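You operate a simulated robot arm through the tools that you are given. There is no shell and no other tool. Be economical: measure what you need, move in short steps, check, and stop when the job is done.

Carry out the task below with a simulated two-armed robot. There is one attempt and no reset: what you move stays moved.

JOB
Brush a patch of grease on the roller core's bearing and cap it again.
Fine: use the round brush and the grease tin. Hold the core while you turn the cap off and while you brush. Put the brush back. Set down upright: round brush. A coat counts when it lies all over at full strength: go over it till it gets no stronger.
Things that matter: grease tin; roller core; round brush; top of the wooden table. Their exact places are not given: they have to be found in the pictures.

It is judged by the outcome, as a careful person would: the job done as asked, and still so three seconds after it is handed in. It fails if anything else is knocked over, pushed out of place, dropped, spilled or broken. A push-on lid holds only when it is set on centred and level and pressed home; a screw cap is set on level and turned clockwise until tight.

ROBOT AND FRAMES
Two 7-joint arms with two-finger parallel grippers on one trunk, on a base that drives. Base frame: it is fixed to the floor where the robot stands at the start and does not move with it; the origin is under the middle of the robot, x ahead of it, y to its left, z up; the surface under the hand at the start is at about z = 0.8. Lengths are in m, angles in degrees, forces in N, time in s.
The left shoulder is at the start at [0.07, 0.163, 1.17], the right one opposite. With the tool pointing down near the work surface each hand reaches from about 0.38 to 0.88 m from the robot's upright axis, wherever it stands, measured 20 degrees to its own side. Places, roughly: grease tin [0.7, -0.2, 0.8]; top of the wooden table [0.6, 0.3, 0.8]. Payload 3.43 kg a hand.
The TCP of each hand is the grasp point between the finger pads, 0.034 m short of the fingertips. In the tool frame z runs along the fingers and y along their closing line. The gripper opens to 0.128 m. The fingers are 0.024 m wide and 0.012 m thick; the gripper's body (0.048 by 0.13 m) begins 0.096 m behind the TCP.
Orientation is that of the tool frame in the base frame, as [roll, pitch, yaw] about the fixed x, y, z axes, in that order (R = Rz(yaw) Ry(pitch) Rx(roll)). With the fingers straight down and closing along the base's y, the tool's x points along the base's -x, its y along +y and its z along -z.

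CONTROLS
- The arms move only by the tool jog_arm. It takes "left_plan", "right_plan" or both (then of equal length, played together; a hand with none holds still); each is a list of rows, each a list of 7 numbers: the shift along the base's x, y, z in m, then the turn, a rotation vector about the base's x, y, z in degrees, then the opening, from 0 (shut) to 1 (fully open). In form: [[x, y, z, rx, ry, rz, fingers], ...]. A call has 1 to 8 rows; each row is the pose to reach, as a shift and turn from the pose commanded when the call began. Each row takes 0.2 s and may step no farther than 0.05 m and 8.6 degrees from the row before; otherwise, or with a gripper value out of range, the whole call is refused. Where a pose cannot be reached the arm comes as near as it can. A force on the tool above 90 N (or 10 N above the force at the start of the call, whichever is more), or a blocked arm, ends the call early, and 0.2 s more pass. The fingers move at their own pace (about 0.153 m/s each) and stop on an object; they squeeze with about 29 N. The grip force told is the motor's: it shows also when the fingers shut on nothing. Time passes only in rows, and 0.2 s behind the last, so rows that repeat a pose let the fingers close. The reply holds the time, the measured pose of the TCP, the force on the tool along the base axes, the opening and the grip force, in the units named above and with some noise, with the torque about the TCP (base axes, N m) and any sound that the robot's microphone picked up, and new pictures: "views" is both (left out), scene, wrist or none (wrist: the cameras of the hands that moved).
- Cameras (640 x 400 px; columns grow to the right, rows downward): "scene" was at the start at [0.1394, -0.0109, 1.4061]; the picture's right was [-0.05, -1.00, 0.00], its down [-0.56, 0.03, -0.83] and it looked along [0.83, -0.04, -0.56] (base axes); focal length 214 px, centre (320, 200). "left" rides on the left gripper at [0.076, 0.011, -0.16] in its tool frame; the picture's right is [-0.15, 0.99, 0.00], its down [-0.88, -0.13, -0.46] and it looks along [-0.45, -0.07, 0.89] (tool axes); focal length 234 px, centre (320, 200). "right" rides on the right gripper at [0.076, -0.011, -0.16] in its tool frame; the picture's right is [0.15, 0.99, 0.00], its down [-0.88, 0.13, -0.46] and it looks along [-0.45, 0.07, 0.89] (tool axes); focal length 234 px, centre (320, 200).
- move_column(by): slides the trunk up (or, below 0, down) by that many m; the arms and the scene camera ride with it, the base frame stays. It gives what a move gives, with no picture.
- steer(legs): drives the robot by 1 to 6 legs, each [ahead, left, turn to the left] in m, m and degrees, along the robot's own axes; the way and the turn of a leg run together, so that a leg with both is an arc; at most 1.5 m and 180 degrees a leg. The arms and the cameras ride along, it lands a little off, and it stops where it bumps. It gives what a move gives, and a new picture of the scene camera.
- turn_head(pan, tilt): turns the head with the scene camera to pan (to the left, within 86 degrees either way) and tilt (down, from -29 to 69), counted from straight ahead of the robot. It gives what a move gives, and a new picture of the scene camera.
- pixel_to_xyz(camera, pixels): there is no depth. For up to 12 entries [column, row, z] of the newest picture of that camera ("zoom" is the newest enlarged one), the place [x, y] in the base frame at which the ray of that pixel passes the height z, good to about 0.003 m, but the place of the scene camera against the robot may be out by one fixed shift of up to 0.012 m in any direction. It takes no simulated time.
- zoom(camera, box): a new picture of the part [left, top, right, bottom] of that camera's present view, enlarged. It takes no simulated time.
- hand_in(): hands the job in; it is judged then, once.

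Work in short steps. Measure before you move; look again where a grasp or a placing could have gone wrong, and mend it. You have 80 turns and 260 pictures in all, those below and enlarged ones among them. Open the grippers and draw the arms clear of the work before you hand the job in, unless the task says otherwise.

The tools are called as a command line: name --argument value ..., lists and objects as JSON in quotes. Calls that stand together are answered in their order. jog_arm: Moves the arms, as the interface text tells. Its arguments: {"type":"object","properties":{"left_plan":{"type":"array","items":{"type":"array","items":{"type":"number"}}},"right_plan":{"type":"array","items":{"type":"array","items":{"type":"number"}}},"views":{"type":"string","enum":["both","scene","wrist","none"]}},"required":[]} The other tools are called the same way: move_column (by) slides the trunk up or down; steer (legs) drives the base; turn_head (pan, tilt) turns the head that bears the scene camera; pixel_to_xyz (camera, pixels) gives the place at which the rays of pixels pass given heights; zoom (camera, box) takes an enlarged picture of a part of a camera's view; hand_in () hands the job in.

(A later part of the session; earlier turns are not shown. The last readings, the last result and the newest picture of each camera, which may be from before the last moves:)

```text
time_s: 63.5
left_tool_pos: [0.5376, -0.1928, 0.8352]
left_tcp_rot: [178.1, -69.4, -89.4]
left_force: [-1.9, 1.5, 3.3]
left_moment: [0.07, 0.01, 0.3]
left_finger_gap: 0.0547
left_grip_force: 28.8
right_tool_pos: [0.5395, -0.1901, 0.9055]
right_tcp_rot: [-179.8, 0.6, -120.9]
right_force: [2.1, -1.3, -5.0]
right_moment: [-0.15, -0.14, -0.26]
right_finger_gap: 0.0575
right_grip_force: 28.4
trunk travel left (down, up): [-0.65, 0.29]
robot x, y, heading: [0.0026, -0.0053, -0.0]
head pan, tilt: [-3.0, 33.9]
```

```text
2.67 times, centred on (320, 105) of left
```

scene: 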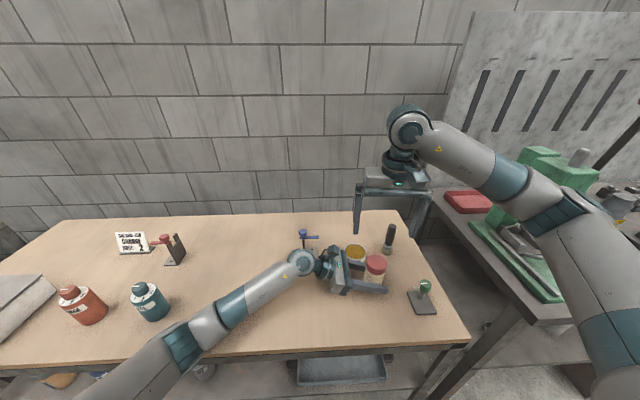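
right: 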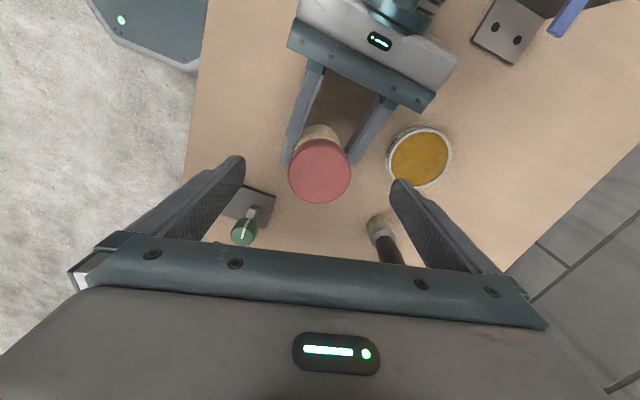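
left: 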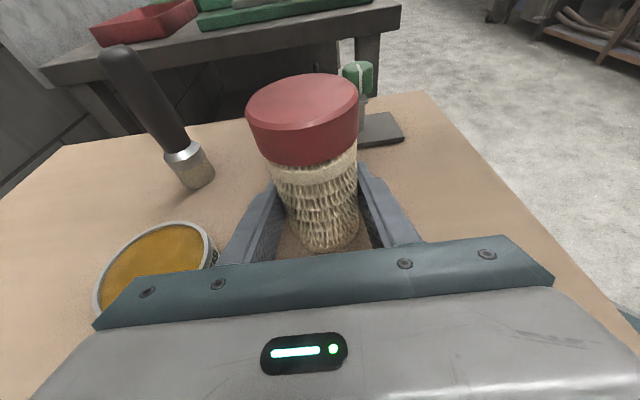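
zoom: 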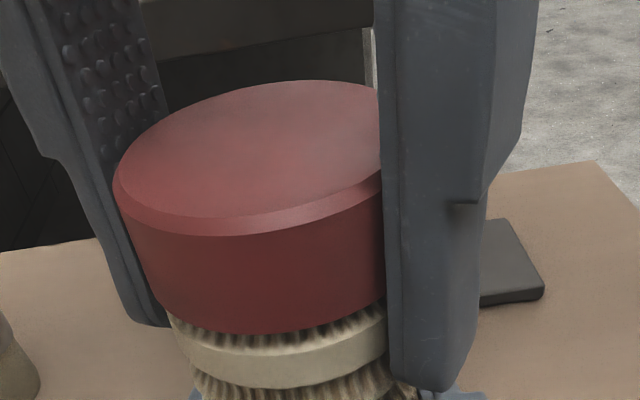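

Still threaded with slight drag; it is coming out steadily. I repeat release, wind-back and another 136° bite.

jog_arm --right_plan '[[0, 0, 0, 0, 0, 0, 0.6], [0, 0, 0, 0, 0, 0, 0.75], [0, 0, 0.03, 0, 0, -3, 0.9], [0, 0, 0.05, 0, 0, -11.5, 1], [0, 0, 0.05, 0, 0, -20, 1], [0, 0, 0.05, 0, 0, -28.5, 1], [0, 0, 0.05, 0, 0, -37, 1], [0, 0, 0.05, 0, 0, -45.5, 1]]' --views "none"

jog_arm --right_plan '[[0, 0, 0, 0, 0, -8.5, 1], [0, 0, 0, 0, 0, -17, 1], [0, 0, 0, 0, 0, -25.5, 1], [0, 0, 0, 0, 0, -34, 1], [0, 0, 0, 0, 0, -42.5, 1], [0, 0, 0, 0, 0, -51, 1], [0, 0, 0, 0, 0, -59.5, 1], [0, 0, 0, 0, 0, -68, 1]]' --views "none"

jog_arm --right_plan '[[0, 0, -0.01, 0, 0, -8.5, 1], [0, 0, -0.03, 0, 0, -17, 1], [0, 0, -0.051, 0, 0, -22, 1], [0, 0, -0.051, 0, 0, -22, 0.5], [0, 0, -0.051, 0, 0, -22, 0], [0, 0, -0.051, 0, 0, -22, 0], [0, 0, -0.051, 0, 0, -22, 0]]' --views "none"

jog_arm --right_plan '[[0, 0.0, 0, 0, 0, 8.5, 0], [0, 0, 0, 0, 0, 17, 0], [0, 0, 0.0, 0, 0, 25.5, 0], [0, 0, 0.0005, 0, 0, 34, 0], [0, 0, 0.0005, 0, 0, 42.5, 0], [0, 0, 0.0005, 0, 0, 51, 0], [0, 0, 0.001, 0, 0, 59.5, 0], [0, 0, 0.001, 0, 0, 68, 0]]' --views "none"

jog_arm --right_plan '[[0, 0.0, 0, 0, 0, 8.5, 0], [0, 0, 0, 0, 0, 17, 0], [0, 0, 0.0, 0, 0, 25.5, 0], [0, 0, 0.0005, 0, 0, 34, 0], [0, 0, 0.0005, 0, 0, 42.5, 0], [0, 0, 0.0005, 0, 0, 51, 0], [0, 0, 0.001, 0, 0, 59.5, 0], [0, 0, 0.001, 0, 0, 66, 0]]' --views "none"

zoom --camera "left" --box '[200, 30, 440, 180]'

```text
time_s: 65.3
left_tool_pos: [0.5377, -0.1919, 0.8356]
left_tcp_rot: [178.1, -69.3, -89.4]
left_force: [0.4, 0.5, -1.3]
left_moment: [-0.04, 0.02, -0.01]
left_finger_gap: 0.0548
left_grip_force: 29.2
right_tool_pos: [0.5399, -0.1913, 0.955]
right_tcp_rot: [180.0, 0.7, -166.7]
right_force: [0.1, -0.4, -0.1]
right_moment: [-0.03, 0.0, -0.02]
right_finger_gap: 0.1278
right_grip_force: 0.1
trunk travel left (down, up): [-0.65, 0.29]
robot x, y, heading: [0.0029, 0.0039, 0.3]
head pan, tilt: [-3.0, 33.9]
```

```text
time_s: 67.1
left_tool_pos: [0.5382, -0.192, 0.8356]
left_tcp_rot: [178.1, -69.3, -89.3]
left_force: [-0.7, 0.0, -3.0]
left_moment: [-0.04, 0.02, 0.0]
left_finger_gap: 0.0545
left_grip_force: 29.0
right_tool_pos: [0.5402, -0.1913, 0.9559]
right_tcp_rot: [179.9, 0.6, 125.3]
right_force: [-0.1, -0.5, -0.2]
right_moment: [-0.01, 0.04, 0.0]
right_finger_gap: 0.128
right_grip_force: 0.0
trunk travel left (down, up): [-0.65, 0.29]
robot x, y, heading: [-0.0016, -0.0049, -0.0]
head pan, tilt: [-3.0, 33.9]
```

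```text
time_s: 68.7
left_tool_pos: [0.5383, -0.1921, 0.8351]
left_tcp_rot: [178.0, -69.3, -89.4]
left_force: [3.5, 0.2, -1.5]
left_moment: [0.0, 0.12, 0.07]
left_finger_gap: 0.0547
left_grip_force: 29.0
right_tool_pos: [0.5399, -0.1906, 0.9043]
right_tcp_rot: [179.9, 0.5, 103.5]
right_force: [-3.8, -0.1, 0.6]
right_moment: [-0.01, 0.13, -0.11]
right_finger_gap: 0.058
right_grip_force: 28.9
trunk travel left (down, up): [-0.65, 0.29]
robot x, y, heading: [0.0035, 0.0006, 0.2]
head pan, tilt: [-3.0, 33.9]
```

```text
time_s: 70.5
left_tool_pos: [0.537, -0.1922, 0.8359]
left_tcp_rot: [178.2, -69.3, -89.4]
left_force: [7.1, 3.3, 0.8]
left_moment: [0.29, -0.17, 0.47]
left_finger_gap: 0.0549
left_grip_force: 29.1
right_tool_pos: [0.5397, -0.1904, 0.9055]
right_tcp_rot: [179.9, 0.6, 171.7]
right_force: [-7.3, -2.9, -2.1]
right_moment: [-0.49, 0.61, -0.43]
right_finger_gap: 0.0583
right_grip_force: 29.2
trunk travel left (down, up): [-0.65, 0.29]
robot x, y, heading: [-0.0001, -0.002, 0.3]
head pan, tilt: [-3.0, 33.9]
```

```text
time_s: 72.3
left_tool_pos: [0.5387, -0.1922, 0.8363]
left_tcp_rot: [178.0, -69.3, -89.5]
left_force: [0.9, -0.4, 0.1]
left_moment: [0.1, -0.31, 0.9]
left_finger_gap: 0.055
left_grip_force: 28.7
right_tool_pos: [0.5396, -0.1897, 0.9068]
right_tcp_rot: [-179.9, 0.6, -122.3]
right_force: [-0.6, 1.0, -1.7]
right_moment: [-0.09, 0.37, -0.91]
right_finger_gap: 0.0576
right_grip_force: 28.9
trunk travel left (down, up): [-0.65, 0.29]
robot x, y, heading: [0.0001, -0.0022, 0.1]
head pan, tilt: [-3.0, 33.9]
```

```text
2.67 times, centred on (320, 105) of left
```

zoom: 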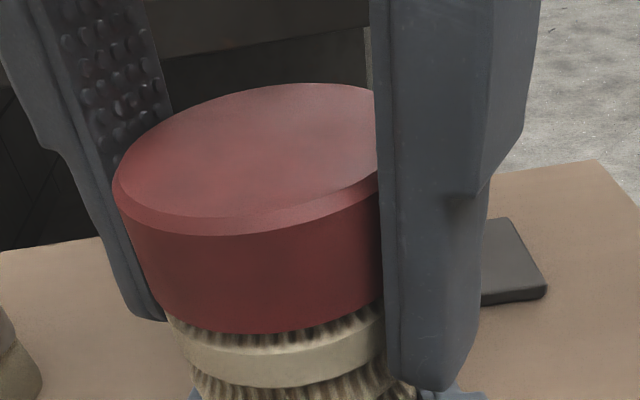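

The cap isn't clearly rising and torque hit 0.9 N·m, so something may be slipping. I release, wind back, and take close pictures of cap and core texture to see which part turns.

jog_arm --right_plan '[[0, 0, 0, 0, 0, 0, 0.6], [0, 0, 0, 0, 0, 0, 0.75], [0, 0, 0.03, 0, 0, -3, 0.9], [0, 0, 0.05, 0, 0, -11.5, 1], [0, 0, 0.05, 0, 0, -20, 1], [0, 0, 0.05, 0, 0, -28.5, 1], [0, 0, 0.05, 0, 0, -37, 1], [0, 0, 0.05, 0, 0, -45.5, 1]]' --views "none"

jog_arm --right_plan '[[0, 0, 0, 0, 0, -8.5, 1], [0, 0, 0, 0, 0, -17, 1], [0, 0, 0, 0, 0, -25.5, 1], [0, 0, 0, 0, 0, -34, 1], [0, 0, 0, 0, 0, -42.5, 1], [0, 0, 0, 0, 0, -51, 1], [0, 0, 0, 0, 0, -59.5, 1], [0, 0, 0, 0, 0, -68, 1]]' --views "none"

jog_arm --right_plan '[[0, 0, 0, 0, 0, -8.5, 1], [0, 0, 0, 0, 0, -17, 1], [0, 0, 0, 0, 0, -20.5, 1]]' --views "wrist"

zoom --camera "left" --box '[240, 60, 368, 140]'

zoom --camera "left" --box '[240, 140, 400, 240]'

zoom --camera "scene" --box '[335, 240, 415, 300]'

```text
time_s: 74.1
left_tool_pos: [0.538, -0.1925, 0.8349]
left_tcp_rot: [178.1, -69.2, -89.4]
left_force: [-0.2, 0.1, -1.5]
left_moment: [-0.03, 0.0, 0.0]
left_finger_gap: 0.0549
left_grip_force: 29.1
right_tool_pos: [0.5394, -0.1915, 0.9565]
right_tcp_rot: [179.9, 0.7, -168.1]
right_force: [0.4, -0.3, 0.4]
right_moment: [-0.01, -0.02, 0.0]
right_finger_gap: 0.1277
right_grip_force: 0.1
trunk travel left (down, up): [-0.65, 0.29]
robot x, y, heading: [-0.0016, 0.004, -0.2]
head pan, tilt: [-3.0, 33.9]
```

```text
time_s: 75.9
left_tool_pos: [0.5386, -0.1925, 0.8347]
left_tcp_rot: [178.1, -69.4, -89.4]
left_force: [-0.1, 0.2, -2.2]
left_moment: [-0.01, -0.04, 0.02]
left_finger_gap: 0.0552
left_grip_force: 28.6
right_tool_pos: [0.5376, -0.1909, 0.9567]
right_tcp_rot: [179.9, 0.6, 123.9]
right_force: [0.1, -0.3, -0.1]
right_moment: [0.01, -0.04, -0.02]
right_finger_gap: 0.1279
right_grip_force: 0.1
trunk travel left (down, up): [-0.65, 0.29]
robot x, y, heading: [-0.0014, -0.002, -0.0]
head pan, tilt: [-3.0, 33.9]
```

```text
time_s: 76.7
left_tool_pos: [0.5378, -0.1912, 0.8346]
left_tcp_rot: [178.1, -69.3, -89.4]
left_force: [1.1, 0.4, -1.7]
left_moment: [0.0, -0.02, -0.01]
left_finger_gap: 0.055
left_grip_force: 28.9
right_tool_pos: [0.54, -0.1894, 0.9565]
right_tcp_rot: [179.9, 0.4, 103.5]
right_force: [0.0, 0.4, 0.1]
right_moment: [-0.01, 0.0, -0.01]
right_finger_gap: 0.128
right_grip_force: 0.0
trunk travel left (down, up): [-0.65, 0.29]
robot x, y, heading: [-0.0027, 0.0021, -0.1]
head pan, tilt: [-3.0, 33.9]
```

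right: 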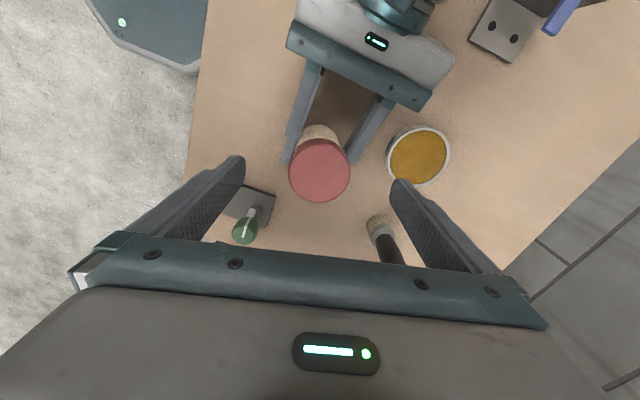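

```text
5.00 times, centred on (304, 100) of left
```

zoom: 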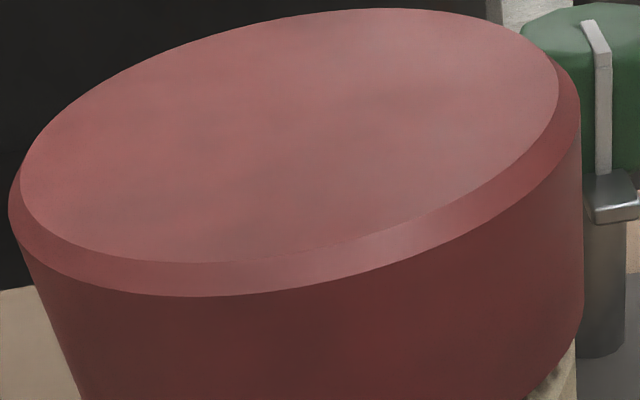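

```text
4.00 times, centred on (320, 190) of left
```

zoom: 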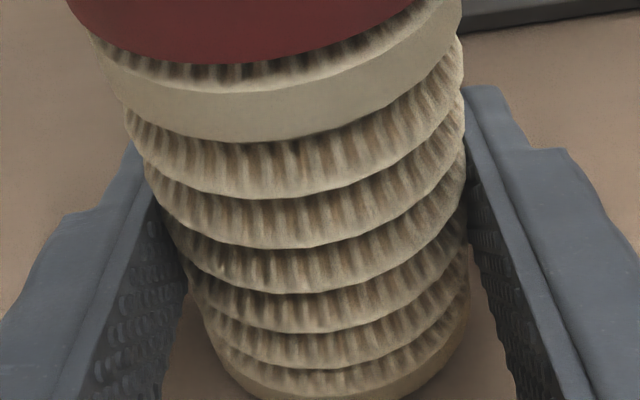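

```text
6.67 times, centred on (375, 270) of scene
```

zoom: 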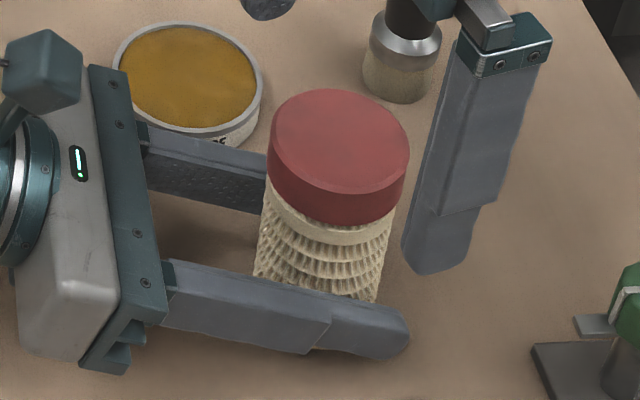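

I regrip, turn 68°, and take the same pictures to compare texture.

jog_arm --right_plan '[[-0.001, 0, -0.03, 0, 0, 0, 1], [-0.001, 0, -0.055, 0, 0, 0, 1], [-0.001, 0, -0.055, 0, 0, 0, 0.5], [-0.001, 0, -0.055, 0, 0, 0, 0], [-0.001, 0, -0.055, 0, 0, 0, 0], [-0.001, 0, -0.055, 0, 0, 0, 0]]' --views "none"

jog_arm --right_plan '[[0, 0.0, 0, 0, 0, 8.5, 0], [0, 0, 0, 0, 0, 17, 0], [0, 0, 0.0, 0, 0, 25.5, 0], [0, 0, 0, 0, 0, 34, 0]]' --views "none"

zoom --camera "left" --box '[240, 60, 368, 140]'

zoom --camera "left" --box '[240, 140, 400, 240]'

```text
time_s: 78.1
left_tool_pos: [0.5393, -0.1927, 0.8353]
left_tcp_rot: [178.0, -69.2, -89.4]
left_force: [7.6, -0.5, -2.1]
left_moment: [0.03, 0.2, -0.02]
left_finger_gap: 0.0548
left_grip_force: 29.8
right_tool_pos: [0.5389, -0.1898, 0.902]
right_tcp_rot: [179.8, 0.4, 103.5]
right_force: [-7.2, 0.2, -0.1]
right_moment: [-0.05, 0.23, -0.03]
right_finger_gap: 0.0583
right_grip_force: 29.1
trunk travel left (down, up): [-0.65, 0.29]
robot x, y, heading: [0.0019, -0.0035, -0.0]
head pan, tilt: [-3.0, 33.9]
```

```text
time_s: 79.1
left_tool_pos: [0.5386, -0.1933, 0.8357]
left_tcp_rot: [178.2, -69.3, -89.5]
left_force: [-3.7, -0.1, -0.2]
left_moment: [0.18, -0.45, 0.8]
left_finger_gap: 0.0546
left_grip_force: 29.0
right_tool_pos: [0.5395, -0.1904, 0.9014]
right_tcp_rot: [179.8, 0.7, 137.5]
right_force: [2.9, 0.2, -2.1]
right_moment: [-0.14, 0.28, -0.8]
right_finger_gap: 0.0579
right_grip_force: 28.8
trunk travel left (down, up): [-0.65, 0.29]
robot x, y, heading: [-0.0005, 0.0025, 0.0]
head pan, tilt: [-3.0, 33.9]
```

```text
5.00 times, centred on (304, 100) of left
```

zoom: 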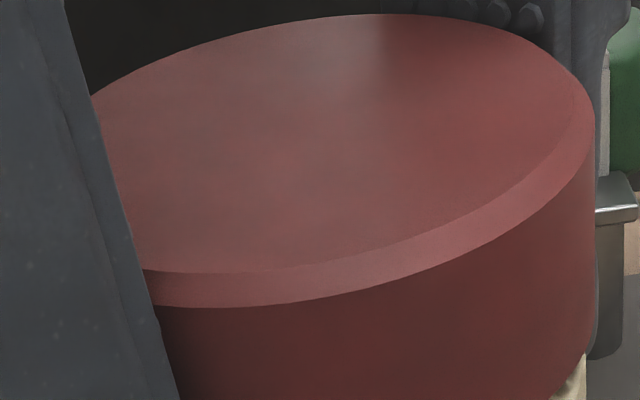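

```text
4.00 times, centred on (320, 190) of left
```

zoom: 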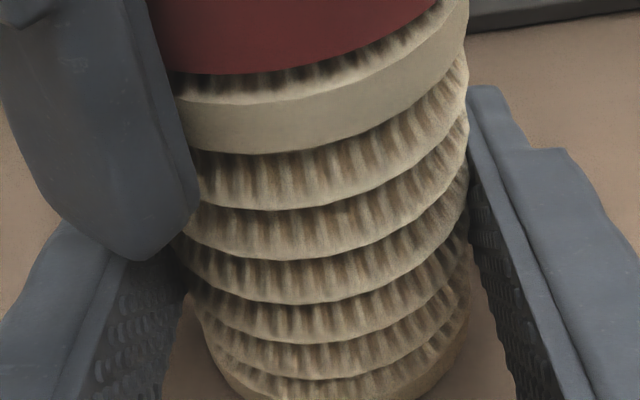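

Torque again reaches 0.8 N·m. I zoom on the cap top from the right hand (which turns with it) before and after 34° more, plus a tight crop of the core's rings.

zoom --camera "right" --box '[268, 140, 372, 240]'

zoom --camera "left" --box '[284, 180, 364, 240]'

jog_arm --right_plan '[[0, 0.0, 0, 0, 0, 8.5, 0], [0, 0, 0, 0, 0, 17, 0], [0, 0, 0.0, 0, 0, 25.5, 0], [0, 0, 0, 0, 0, 34, 0]]' --views "none"

zoom --camera "right" --box '[268, 140, 372, 240]'

zoom --camera "left" --box '[284, 180, 364, 240]'

```text
4.00 times, centred on (320, 190) of right
```

zoom: 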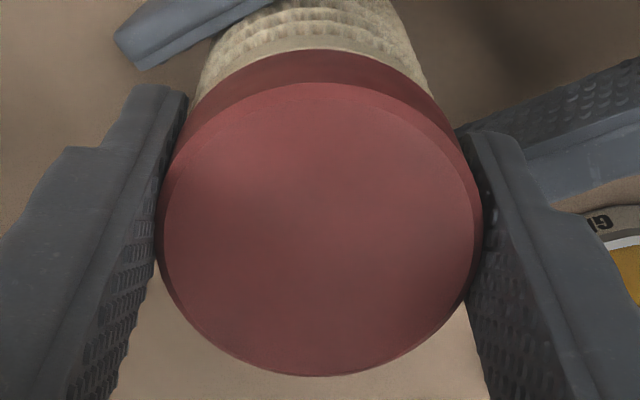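

```text
6.67 times, centred on (324, 210) of left
```

zoom: 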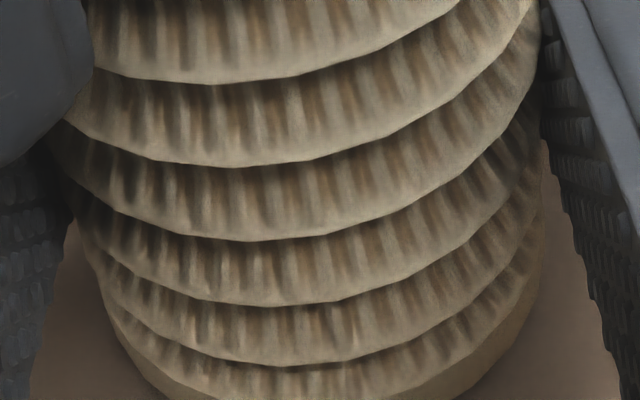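

```text
time_s: 80.1
left_tool_pos: [0.5375, -0.1937, 0.8346]
left_tcp_rot: [178.0, -69.3, -89.5]
left_force: [-3.4, -5.5, -0.8]
left_moment: [0.46, -0.7, 0.67]
left_finger_gap: 0.0556
left_grip_force: 28.9
right_tool_pos: [0.5381, -0.1888, 0.9023]
right_tcp_rot: [179.9, 0.7, 171.6]
right_force: [4.3, 4.7, -0.5]
right_moment: [-0.14, 0.4, -0.63]
right_finger_gap: 0.0582
right_grip_force: 29.0
trunk travel left (down, up): [-0.65, 0.29]
robot x, y, heading: [0.0009, -0.0021, 0.2]
head pan, tilt: [-3.0, 33.9]
```

```text
4.00 times, centred on (320, 190) of right
```

zoom: 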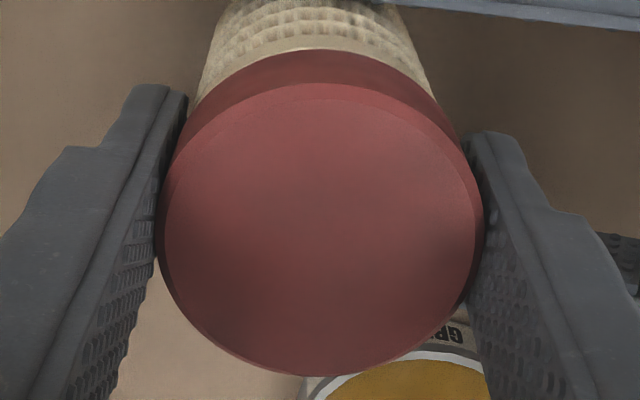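

```text
6.67 times, centred on (324, 210) of left
```

zoom: 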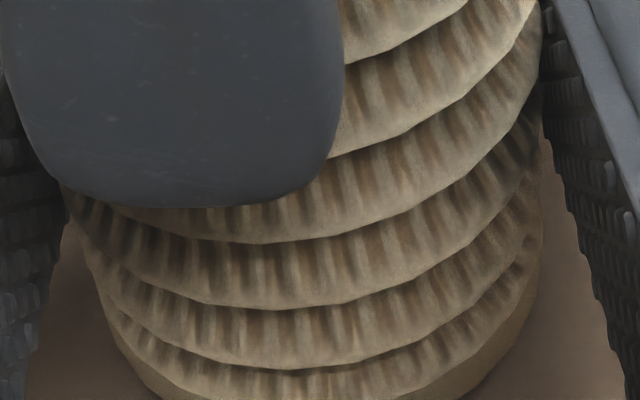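

The core's rings don't move, so the core is held, but the moments (0.4–0.7 N·m about x/y) show cap and core are misaligned — my earlier pull lifted/tilted the core in the left grip, binding the thread. I release with the right, let the core settle flat on the table, and regrasp it with the left.

jog_arm --right_plan '[[0, 0, 0, 0, 0, 0, 0.6], [0, 0, 0, 0, 0, 0, 0.75], [0, 0, 0.04, 0, 0, 0, 0.9], [0, 0, 0.08, 0, 0, -8.5, 1], [0, 0, 0.11, 0, 0, -17, 1], [0, 0, 0.11, 0, 0, -25.5, 1], [0, 0, 0.11, 0, 0, -34, 1], [0, 0, 0.11, 0, 0, -42.5, 1]]' --views "none"

jog_arm --left_plan '[[0, 0, 0, 0, 0, 0, 0.5], [0, 0, 0, 0, 0, 0, 0.55], [0, 0, 0, 0, 0, 0, 0.55]]' --right_plan '[[0, 0, 0, 0, 0, -8.5, 1], [0, 0, 0, 0, 0, -17, 1], [0, 0, 0, 0, 0, -25.5, 1]]' --views "both"

zoom --camera "scene" --box '[335, 240, 415, 300]'

zoom --camera "left" --box '[200, 50, 440, 250]'

```text
time_s: 81.9
left_tool_pos: [0.5365, -0.1929, 0.8362]
left_tcp_rot: [178.1, -69.3, -89.4]
left_force: [0.2, -0.1, -0.7]
left_moment: [-0.01, 0.02, -0.01]
left_finger_gap: 0.0554
left_grip_force: 29.1
right_tool_pos: [0.5379, -0.1928, 1.0112]
right_tcp_rot: [179.9, 0.7, 128.9]
right_force: [0.6, 0.7, -1.0]
right_moment: [-0.02, 0.0, 0.02]
right_finger_gap: 0.128
right_grip_force: 0.1
trunk travel left (down, up): [-0.65, 0.29]
robot x, y, heading: [0.0018, 0.002, -0.2]
head pan, tilt: [-3.0, 33.9]
```

```text
time_s: 82.7
left_tool_pos: [0.5378, -0.1923, 0.835]
left_tcp_rot: [178.2, -69.4, -89.4]
left_force: [-0.6, 0.0, -0.1]
left_moment: [0.0, 0.0, 0.0]
left_finger_gap: 0.0705
left_grip_force: 0.1
right_tool_pos: [0.5387, -0.1907, 1.0118]
right_tcp_rot: [179.8, 0.5, 103.3]
right_force: [0.4, 0.1, 0.7]
right_moment: [0.01, 0.04, 0.0]
right_finger_gap: 0.128
right_grip_force: 0.1
trunk travel left (down, up): [-0.65, 0.29]
robot x, y, heading: [-0.0021, -0.0003, -0.1]
head pan, tilt: [-3.0, 33.9]
```

scene: 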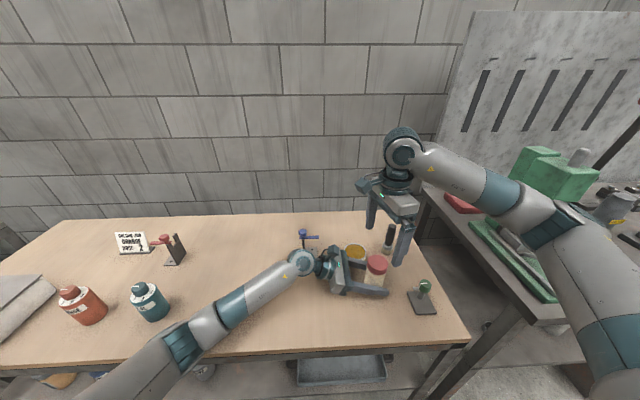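
right: 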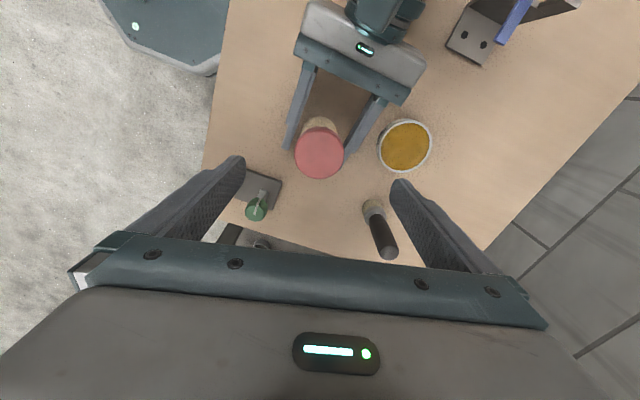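
left: 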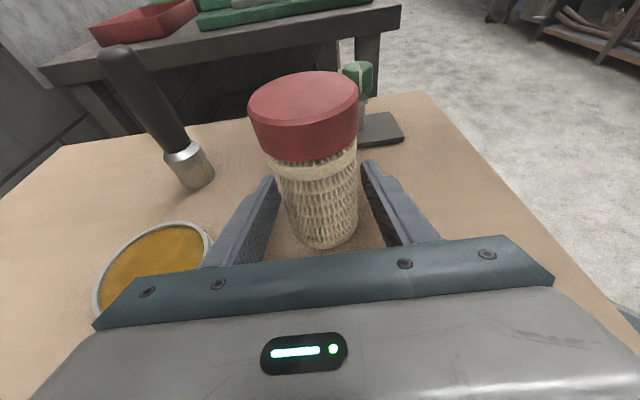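

```text
6.67 times, centred on (375, 270) of scene
```

zoom: 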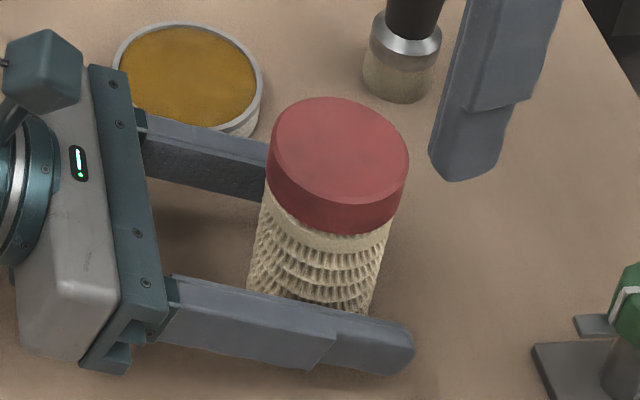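

```text
2.00 times, centred on (320, 150) of left
```

zoom: 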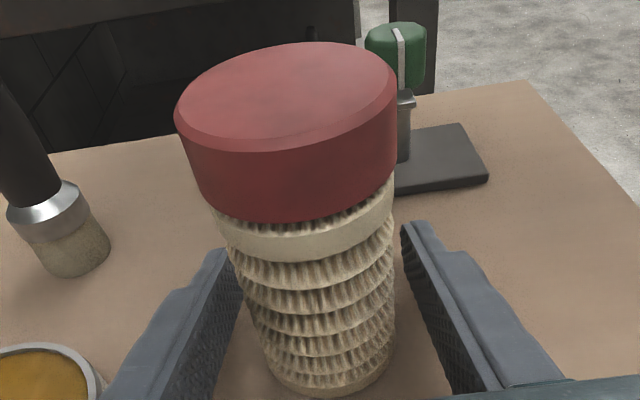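

The core dropped several mm and now stands flat. I close the left on it again and re-measure the cap centre.

jog_arm --left_plan '[[0, 0, 0, 0, 0, 0, 0.4], [0, 0, 0, 0, 0, 0, 0.0], [0, 0, 0, 0, 0, 0, 0.0], [0, 0, 0, 0, 0, 0, 0.0]]' --right_plan '[[0, 0, 0, 0, 0, 0, 1], [0, 0, 0, 0, 0, 0, 1], [0, 0, 0, 0, 0, 0, 1], [0, 0, 0, 0, 0, 0, 1]]' --views "wrist"

zoom --camera "right" --box '[268, 105, 372, 185]'

pixel_to_xyz --camera "right" --pixels '[[320, 152, 0.9], [322, 152, 0.9], [320, 154, 0.9], [320, 150, 0.9]]'

```text
time_s: 83.7
left_tool_pos: [0.538, -0.1931, 0.8356]
left_tcp_rot: [178.2, -69.3, -89.5]
left_force: [0.9, 0.3, 1.9]
left_moment: [-0.02, -0.13, 0.04]
left_finger_gap: 0.055
left_grip_force: 28.7
right_tool_pos: [0.5387, -0.1904, 1.0117]
right_tcp_rot: [179.9, 0.5, 103.5]
right_force: [0.1, -0.8, 0.2]
right_moment: [0.02, -0.01, -0.01]
right_finger_gap: 0.128
right_grip_force: 0.1
trunk travel left (down, up): [-0.65, 0.29]
robot x, y, heading: [0.0006, 0.0023, -0.0]
head pan, tilt: [-3.0, 33.9]
```

right: 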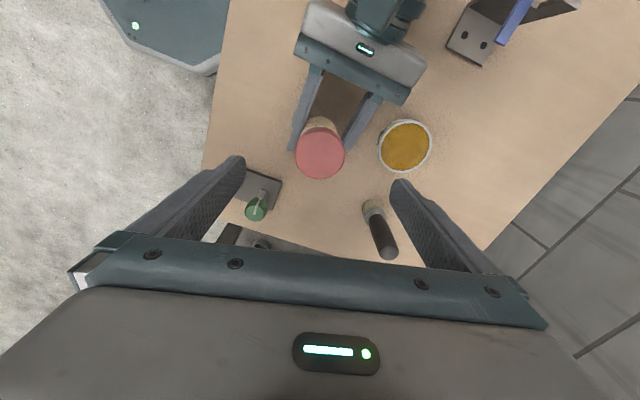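
left: 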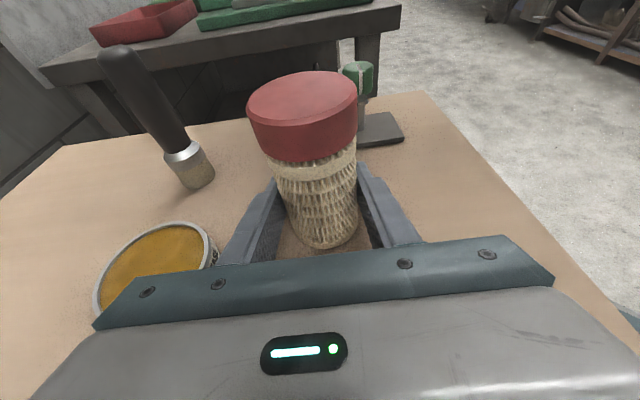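

```text
5.00 times, centred on (320, 145) of right
```

zoom: 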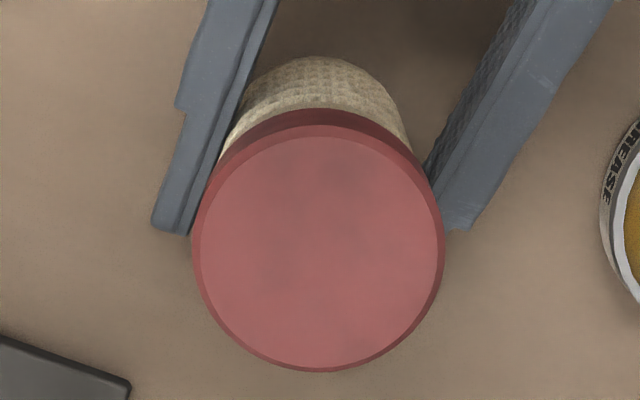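

```text
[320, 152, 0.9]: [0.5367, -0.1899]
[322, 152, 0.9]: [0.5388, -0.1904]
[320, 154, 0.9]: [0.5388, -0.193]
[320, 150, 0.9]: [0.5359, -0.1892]
```

Cap centre is (0.539,-0.193) — the right hand was about 2 mm off in y. I correct, grip, and turn 136° with no lift.

jog_arm --right_plan '[[0, -0.002, -0.045, 0, 0, 0, 1], [0, -0.002, -0.09, 0, 0, 0, 1], [0, -0.002, -0.112, 0, 0, 0, 1], [0, -0.002, -0.112, 0, 0, 0, 0.5], [0, -0.002, -0.112, 0, 0, 0, 0], [0, -0.002, -0.112, 0, 0, 0, 0], [0, -0.002, -0.112, 0, 0, 0, 0]]' --views "none"

jog_arm --right_plan '[[0, 0.0, 0, 0, 0, 8.5, 0], [0, 0, 0, 0, 0, 17, 0], [0, 0, 0.0, 0, 0, 25.5, 0], [0, 0, 0, 0, 0, 34, 0], [0, 0, 0, 0, 0, 42.5, 0], [0, 0, 0, 0, 0, 51, 0], [0, 0, 0, 0, 0, 59.5, 0], [0, 0, 0, 0, 0, 68, 0]]' --views "none"

zoom --camera "left" --box '[200, 50, 440, 250]'

jog_arm --right_plan '[[0, 0.0, 0, 0, 0, 8.5, 0], [0, 0, 0, 0, 0, 17, 0], [0, 0, 0.0, 0, 0, 25.5, 0], [0, 0, 0, 0, 0, 34, 0], [0, 0, 0, 0, 0, 42.5, 0], [0, 0, 0, 0, 0, 51, 0], [0, 0, 0, 0, 0, 59.5, 0], [0, 0, 0, 0, 0, 66, 0]]' --views "none"

zoom --camera "left" --box '[200, 50, 440, 250]'

```text
time_s: 85.3
left_tool_pos: [0.5376, -0.1914, 0.8359]
left_tcp_rot: [178.1, -69.3, -89.5]
left_force: [-2.7, -0.3, 2.2]
left_moment: [0.08, -0.59, 0.0]
left_finger_gap: 0.0551
left_grip_force: 29.1
right_tool_pos: [0.5386, -0.1958, 0.8983]
right_tcp_rot: [179.8, 0.5, 103.5]
right_force: [4.3, 0.2, -0.6]
right_moment: [-0.02, 0.34, 0.0]
right_finger_gap: 0.0577
right_grip_force: 29.3
trunk travel left (down, up): [-0.65, 0.29]
robot x, y, heading: [0.0003, 0.0019, 0.2]
head pan, tilt: [-3.0, 33.9]
```

```text
time_s: 87.1
left_tool_pos: [0.5369, -0.1927, 0.8352]
left_tcp_rot: [178.0, -69.3, -89.5]
left_force: [-26.8, -10.8, -0.7]
left_moment: [0.37, -0.94, 0.88]
left_finger_gap: 0.0558
left_grip_force: 29.0
right_tool_pos: [0.5396, -0.1944, 0.9]
right_tcp_rot: [179.9, 0.7, 171.5]
right_force: [26.0, 10.1, -0.6]
right_moment: [0.3, -0.78, -0.92]
right_finger_gap: 0.0579
right_grip_force: 28.6
trunk travel left (down, up): [-0.65, 0.29]
robot x, y, heading: [-0.0028, 0.0011, -0.0]
head pan, tilt: [-3.0, 33.9]
```

```text
2.00 times, centred on (320, 150) of left
```

zoom: 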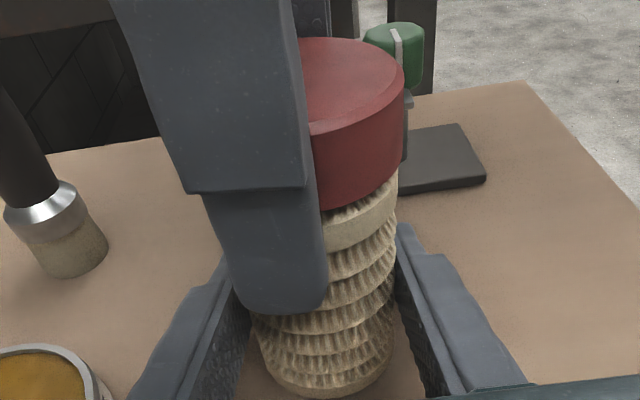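

```text
time_s: 88.9
left_tool_pos: [0.5389, -0.1914, 0.8351]
left_tcp_rot: [178.0, -69.2, -89.3]
left_force: [6.3, 2.3, 0.2]
left_moment: [-0.09, 0.08, 0.63]
left_finger_gap: 0.055
left_grip_force: 29.2
right_tool_pos: [0.5373, -0.1931, 0.8996]
right_tcp_rot: [-180.0, 0.6, -122.4]
right_force: [-7.5, -1.5, -1.1]
right_moment: [0.02, 0.35, -0.68]
right_finger_gap: 0.0578
right_grip_force: 28.8
trunk travel left (down, up): [-0.65, 0.29]
robot x, y, heading: [0.0035, 0.0, 0.0]
head pan, tilt: [-3.0, 33.9]
```

```text
2.00 times, centred on (320, 150) of left
```

zoom: 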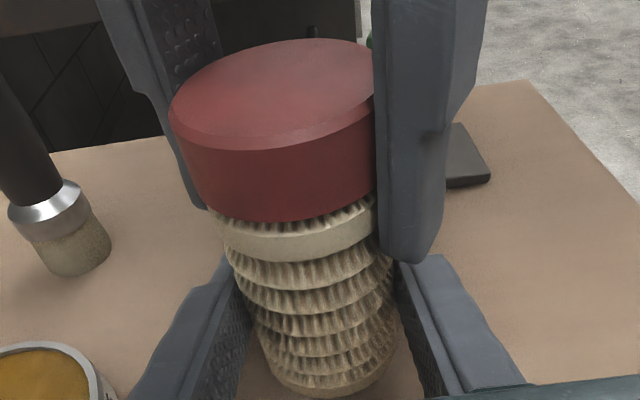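

Torque still sits near 0.7–0.9 N·m. I wind back to the same viewing pose as before and compare the smudges on the cap top to see whether the cap truly turned.

jog_arm --right_plan '[[0, 0, 0, 0, 0, 0, 0.6], [0, 0, 0, 0, 0, 0, 0.75], [0, 0, 0.04, 0, 0, -2, 0.9], [0, 0, 0.08, 0, 0, -10, 1], [0, 0, 0.112, 0, 0, -18.5, 1], [0, 0, 0.112, 0, 0, -27, 1], [0, 0, 0.112, 0, 0, -35.5, 1], [0, 0, 0.112, 0, 0, -44, 1]]' --views "none"

jog_arm --right_plan '[[0, 0, 0, 0, 0, -8.5, 1], [0, 0, 0, 0, 0, -17, 1], [0, 0, 0, 0, 0, -25.5, 1], [0, 0, 0, 0, 0, -34, 1], [0, 0, 0, 0, 0, -42.5, 1], [0, 0, 0, 0, 0, -51, 1], [0, 0, 0, 0, 0, -59.5, 1], [0, 0, 0, 0, 0, -68, 1]]' --views "none"

jog_arm --right_plan '[[0, 0, 0, 0, 0, -8.5, 1], [0, 0, 0, 0, 0, -17, 1], [0, 0, 0, 0, 0, -22, 1]]' --views "none"

zoom --camera "right" --box '[268, 105, 372, 185]'

zoom --camera "left" --box '[284, 180, 364, 240]'

zoom --camera "left" --box '[240, 130, 368, 190]'

```text
time_s: 90.7
left_tool_pos: [0.5384, -0.1931, 0.8358]
left_tcp_rot: [178.0, -69.3, -89.4]
left_force: [0.1, 0.4, -1.1]
left_moment: [0.02, -0.04, -0.04]
left_finger_gap: 0.0547
left_grip_force: 28.8
right_tool_pos: [0.5403, -0.1919, 1.0116]
right_tcp_rot: [179.9, 0.7, -166.6]
right_force: [-0.8, -0.4, -0.2]
right_moment: [0.04, 0.02, -0.01]
right_finger_gap: 0.1282
right_grip_force: 0.0
trunk travel left (down, up): [-0.65, 0.29]
robot x, y, heading: [0.0017, -0.0009, -0.1]
head pan, tilt: [-3.0, 33.9]
```

```text
time_s: 92.5
left_tool_pos: [0.5381, -0.1918, 0.8351]
left_tcp_rot: [178.0, -69.3, -89.4]
left_force: [-0.4, -0.8, -1.1]
left_moment: [-0.01, 0.0, 0.0]
left_finger_gap: 0.055
left_grip_force: 28.7
right_tool_pos: [0.5386, -0.1917, 1.0116]
right_tcp_rot: [179.9, 0.6, 125.3]
right_force: [0.2, 0.5, -0.5]
right_moment: [0.04, 0.01, -0.02]
right_finger_gap: 0.1279
right_grip_force: 0.1
trunk travel left (down, up): [-0.65, 0.29]
robot x, y, heading: [-0.0003, -0.0026, 0.1]
head pan, tilt: [-3.0, 33.9]
```

```text
time_s: 93.3
left_tool_pos: [0.5378, -0.1918, 0.8357]
left_tcp_rot: [178.1, -69.3, -89.4]
left_force: [-0.5, 1.0, -1.7]
left_moment: [-0.01, -0.01, -0.01]
left_finger_gap: 0.0549
left_grip_force: 29.1
right_tool_pos: [0.5384, -0.1936, 1.0114]
right_tcp_rot: [179.9, 0.6, 103.4]
right_force: [-0.4, -0.1, 0.1]
right_moment: [0.0, -0.01, 0.0]
right_finger_gap: 0.1281
right_grip_force: 0.0
trunk travel left (down, up): [-0.65, 0.29]
robot x, y, heading: [0.0025, -0.0041, -0.1]
head pan, tilt: [-3.0, 33.9]
```

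```text
5.00 times, centred on (320, 145) of right
```

zoom: 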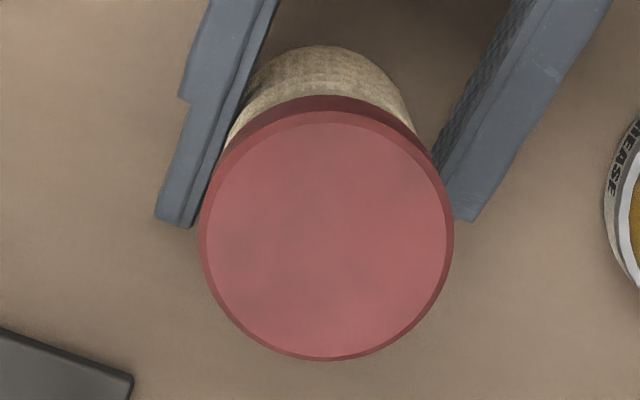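

```text
6.67 times, centred on (324, 210) of left
```

zoom: 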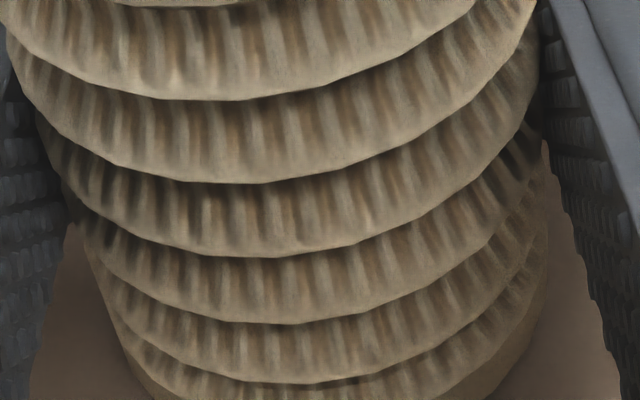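

```text
5.00 times, centred on (304, 160) of left
```

zoom: 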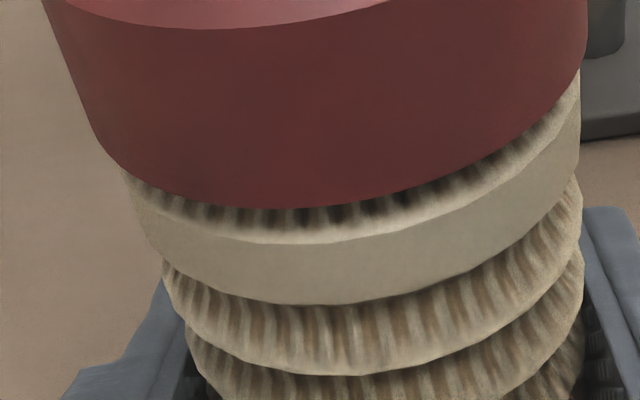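

Between cap and collar I now see ~7 px of serration versus ~4 px earlier, so the cap sits near the thread's top but is bound. I test by gripping only the cap (higher), turning CCW, then a little clockwise, reading torque each time.

jog_arm --right_plan '[[0.001, -0.0, -0.045, 0, 0, 0, 1], [0.001, 0, -0.09, 0, 0, 0, 1], [0.001, 0, -0.1, 0, 0, 0, 1], [0.001, 0, -0.1, 0, 0, 0, 0.5], [0.001, 0, -0.1, 0, 0, 0, 0], [0.001, 0, -0.1, 0, 0, 0, 0], [0.001, 0, -0.1, 0, 0, 0, 0]]' --views "none"

jog_arm --right_plan '[[0, 0.0, 0, 0, 0, 8.5, 0], [0, 0, 0, 0, 0, 17, 0], [0, 0, 0.0, 0, 0, 25.5, 0], [0, 0, 0.0, 0, 0, 34, 0]]' --views "none"

jog_arm --right_plan '[[0, 0.0, 0, 0, 0, -8.5, 0], [0, 0, 0, 0, 0, -17, 0]]' --views "none"

jog_arm --right_plan '[[0, 0.0, 0, 0, 0, -8.5, 0], [0, 0, 0, 0, 0, -17, 0]]' --views "none"

zoom --camera "left" --box '[240, 130, 368, 190]'

```text
time_s: 94.9
left_tool_pos: [0.5386, -0.1933, 0.8344]
left_tcp_rot: [178.0, -69.3, -89.4]
left_force: [14.0, 0.5, -1.1]
left_moment: [0.04, 0.69, -0.07]
left_finger_gap: 0.0552
left_grip_force: 28.5
right_tool_pos: [0.5408, -0.1943, 0.9111]
right_tcp_rot: [-180.0, 0.6, 103.6]
right_force: [-13.0, -0.1, -0.4]
right_moment: [-0.02, 0.25, 0.08]
right_finger_gap: 0.0581
right_grip_force: 28.9
trunk travel left (down, up): [-0.65, 0.29]
robot x, y, heading: [0.0027, -0.0023, 0.3]
head pan, tilt: [-3.0, 33.9]
```

```text
time_s: 95.9
left_tool_pos: [0.5371, -0.1911, 0.8353]
left_tcp_rot: [178.1, -69.4, -89.5]
left_force: [1.2, -0.8, -0.5]
left_moment: [0.06, -0.29, 0.73]
left_finger_gap: 0.0547
left_grip_force: 28.5
right_tool_pos: [0.5409, -0.1932, 0.9126]
right_tcp_rot: [179.8, 0.6, 137.6]
right_force: [-0.4, -0.7, -1.5]
right_moment: [-0.01, 0.38, -0.74]
right_finger_gap: 0.0574
right_grip_force: 28.9
trunk travel left (down, up): [-0.65, 0.29]
robot x, y, heading: [0.0029, 0.0022, 0.1]
head pan, tilt: [-3.0, 33.9]
```

```text
time_s: 96.5
left_tool_pos: [0.5366, -0.1917, 0.8347]
left_tcp_rot: [178.0, -69.3, -89.4]
left_force: [-1.1, 2.8, 1.2]
left_moment: [0.11, -0.22, -0.02]
left_finger_gap: 0.055
left_grip_force: 28.7
right_tool_pos: [0.5408, -0.1923, 0.9113]
right_tcp_rot: [179.8, 0.6, 120.4]
right_force: [1.0, -2.1, -1.6]
right_moment: [-0.29, 0.16, 0.02]
right_finger_gap: 0.0575
right_grip_force: 28.5
trunk travel left (down, up): [-0.65, 0.29]
robot x, y, heading: [0.0006, 0.0007, -0.0]
head pan, tilt: [-3.0, 33.9]
```

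```text
time_s: 97.1
left_tool_pos: [0.5393, -0.1922, 0.8356]
left_tcp_rot: [178.1, -69.3, -89.4]
left_force: [0.8, 0.9, -0.5]
left_moment: [0.11, -0.03, -0.09]
left_finger_gap: 0.0549
left_grip_force: 28.8
right_tool_pos: [0.5413, -0.1924, 0.9123]
right_tcp_rot: [179.9, 0.5, 103.4]
right_force: [0.4, -1.3, -1.5]
right_moment: [-0.23, 0.06, 0.05]
right_finger_gap: 0.0576
right_grip_force: 29.1
trunk travel left (down, up): [-0.65, 0.29]
robot x, y, heading: [0.0009, 0.0022, 0.0]
head pan, tilt: [-3.0, 33.9]
```

```text
5.00 times, centred on (304, 160) of left
```

zoom: 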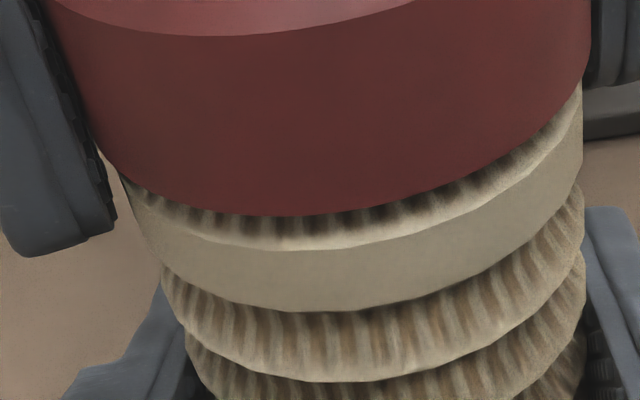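

Clockwise turns freely while counter-clockwise hits a stop — so the cap is at the thread's end and my earlier pull was while torque-loaded. I go CCW back to the stop, back off a few degrees, and lift unloaded.

jog_arm --right_plan '[[0, 0.0, 0, 0, 0, 8.5, 0], [0, 0, 0, 0, 0, 17, 0], [0, 0, 0, 0, 0, 24, 0]]' --views "none"

jog_arm --right_plan '[[0, 0.0, 0, 0, 0, 5, 0], [0, 0, 0, 0, 0, 10, 0]]' --views "none"

jog_arm --right_plan '[[0, 0.0, 0, 0, 0, -4, 0], [0, 0, 0.002, 0, 0, -4, 0], [0, 0, 0.004, 0, 0, -4, 0]]' --views "none"

zoom --camera "left" --box '[240, 130, 368, 190]'

```text
time_s: 97.9
left_tool_pos: [0.5388, -0.193, 0.8361]
left_tcp_rot: [178.1, -69.3, -89.7]
left_force: [-5.9, -7.8, -1.0]
left_moment: [0.28, -0.53, 0.05]
left_finger_gap: 0.0547
left_grip_force: 28.9
right_tool_pos: [0.5396, -0.1921, 0.9117]
right_tcp_rot: [179.7, 0.6, 127.6]
right_force: [5.3, 6.8, -1.1]
right_moment: [0.26, 0.07, -0.06]
right_finger_gap: 0.0576
right_grip_force: 29.3
trunk travel left (down, up): [-0.65, 0.29]
robot x, y, heading: [-0.0007, -0.0003, -0.3]
head pan, tilt: [-3.0, 33.9]
```

```text
time_s: 98.5
left_tool_pos: [0.5377, -0.1932, 0.8345]
left_tcp_rot: [178.1, -69.2, -89.3]
left_force: [-7.1, -4.5, -1.8]
left_moment: [0.23, -0.4, 0.1]
left_finger_gap: 0.0546
left_grip_force: 29.2
right_tool_pos: [0.5399, -0.1934, 0.9114]
right_tcp_rot: [179.8, 0.6, 137.5]
right_force: [6.1, 3.4, -0.4]
right_moment: [0.02, -0.08, -0.15]
right_finger_gap: 0.0574
right_grip_force: 29.5
trunk travel left (down, up): [-0.65, 0.29]
robot x, y, heading: [0.0009, 0.0019, 0.2]
head pan, tilt: [-3.0, 33.9]
```

```text
time_s: 99.3
left_tool_pos: [0.5382, -0.1926, 0.836]
left_tcp_rot: [178.1, -69.3, -89.5]
left_force: [-3.9, -3.3, 2.7]
left_moment: [0.23, -0.34, 0.02]
left_finger_gap: 0.0545
left_grip_force: 28.8
right_tool_pos: [0.5399, -0.1921, 0.9147]
right_tcp_rot: [179.9, 0.7, 133.5]
right_force: [4.5, 3.2, -4.2]
right_moment: [-0.04, 0.06, 0.0]
right_finger_gap: 0.0575
right_grip_force: 29.1
trunk travel left (down, up): [-0.65, 0.29]
robot x, y, heading: [-0.0013, 0.0043, -0.1]
head pan, tilt: [-3.0, 33.9]
```

```text
5.00 times, centred on (304, 160) of left
```

zoom: 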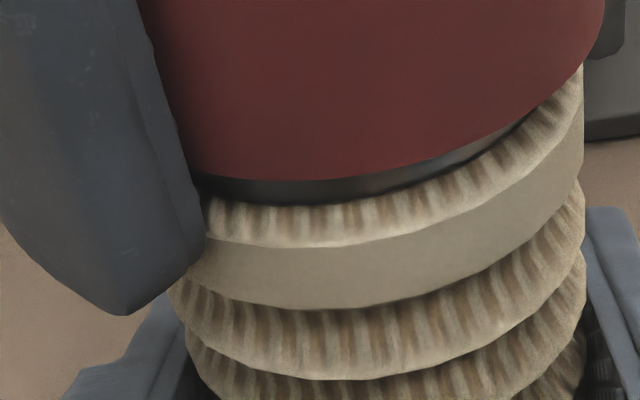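

A dark band shows: the cap lifts freely. I raise it clear without any regrip, checking the force.

jog_arm --right_plan '[[0, 0, 0.004, 0, 0, 0, 0], [0, 0, 0.008, 0, 0, 0, 0], [0, 0, 0.014, 0, 0, 0, 0], [0, 0, 0.025, 0, 0, 0, 0], [0, 0, 0.045, 0, 0, 0, 0], [0, 0, 0.08, 0, 0, 0, 0]]' --views "scene"

zoom --camera "left" --box '[200, 0, 440, 200]'

```text
time_s: 100.7
left_tool_pos: [0.5377, -0.1918, 0.8353]
left_tcp_rot: [178.0, -69.3, -89.4]
left_force: [0.1, 0.2, -0.9]
left_moment: [-0.01, -0.01, 0.0]
left_finger_gap: 0.0547
left_grip_force: 28.7
right_tool_pos: [0.5389, -0.1922, 0.9961]
right_tcp_rot: [179.9, 0.6, 133.6]
right_force: [0.3, 0.3, 0.3]
right_moment: [0.03, 0.03, -0.01]
right_finger_gap: 0.0572
right_grip_force: 29.1
trunk travel left (down, up): [-0.65, 0.29]
robot x, y, heading: [0.0012, -0.0008, -0.0]
head pan, tilt: [-3.0, 33.9]
```

scene: 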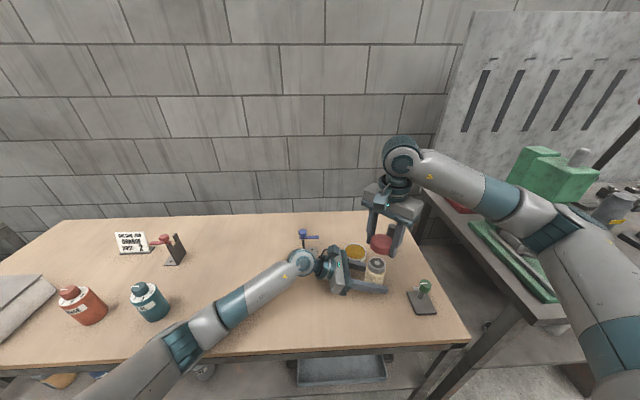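

```text
2.00 times, centred on (320, 100) of left
```

zoom: 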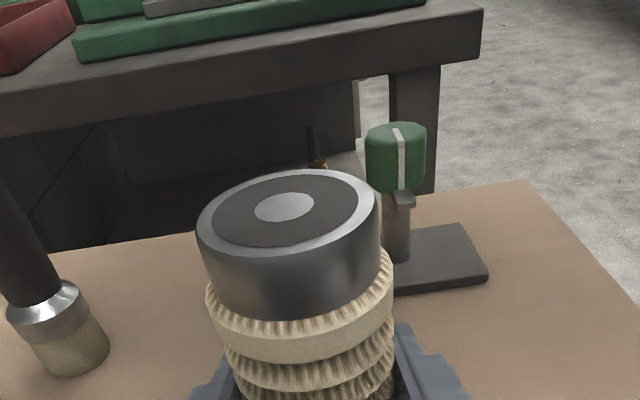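

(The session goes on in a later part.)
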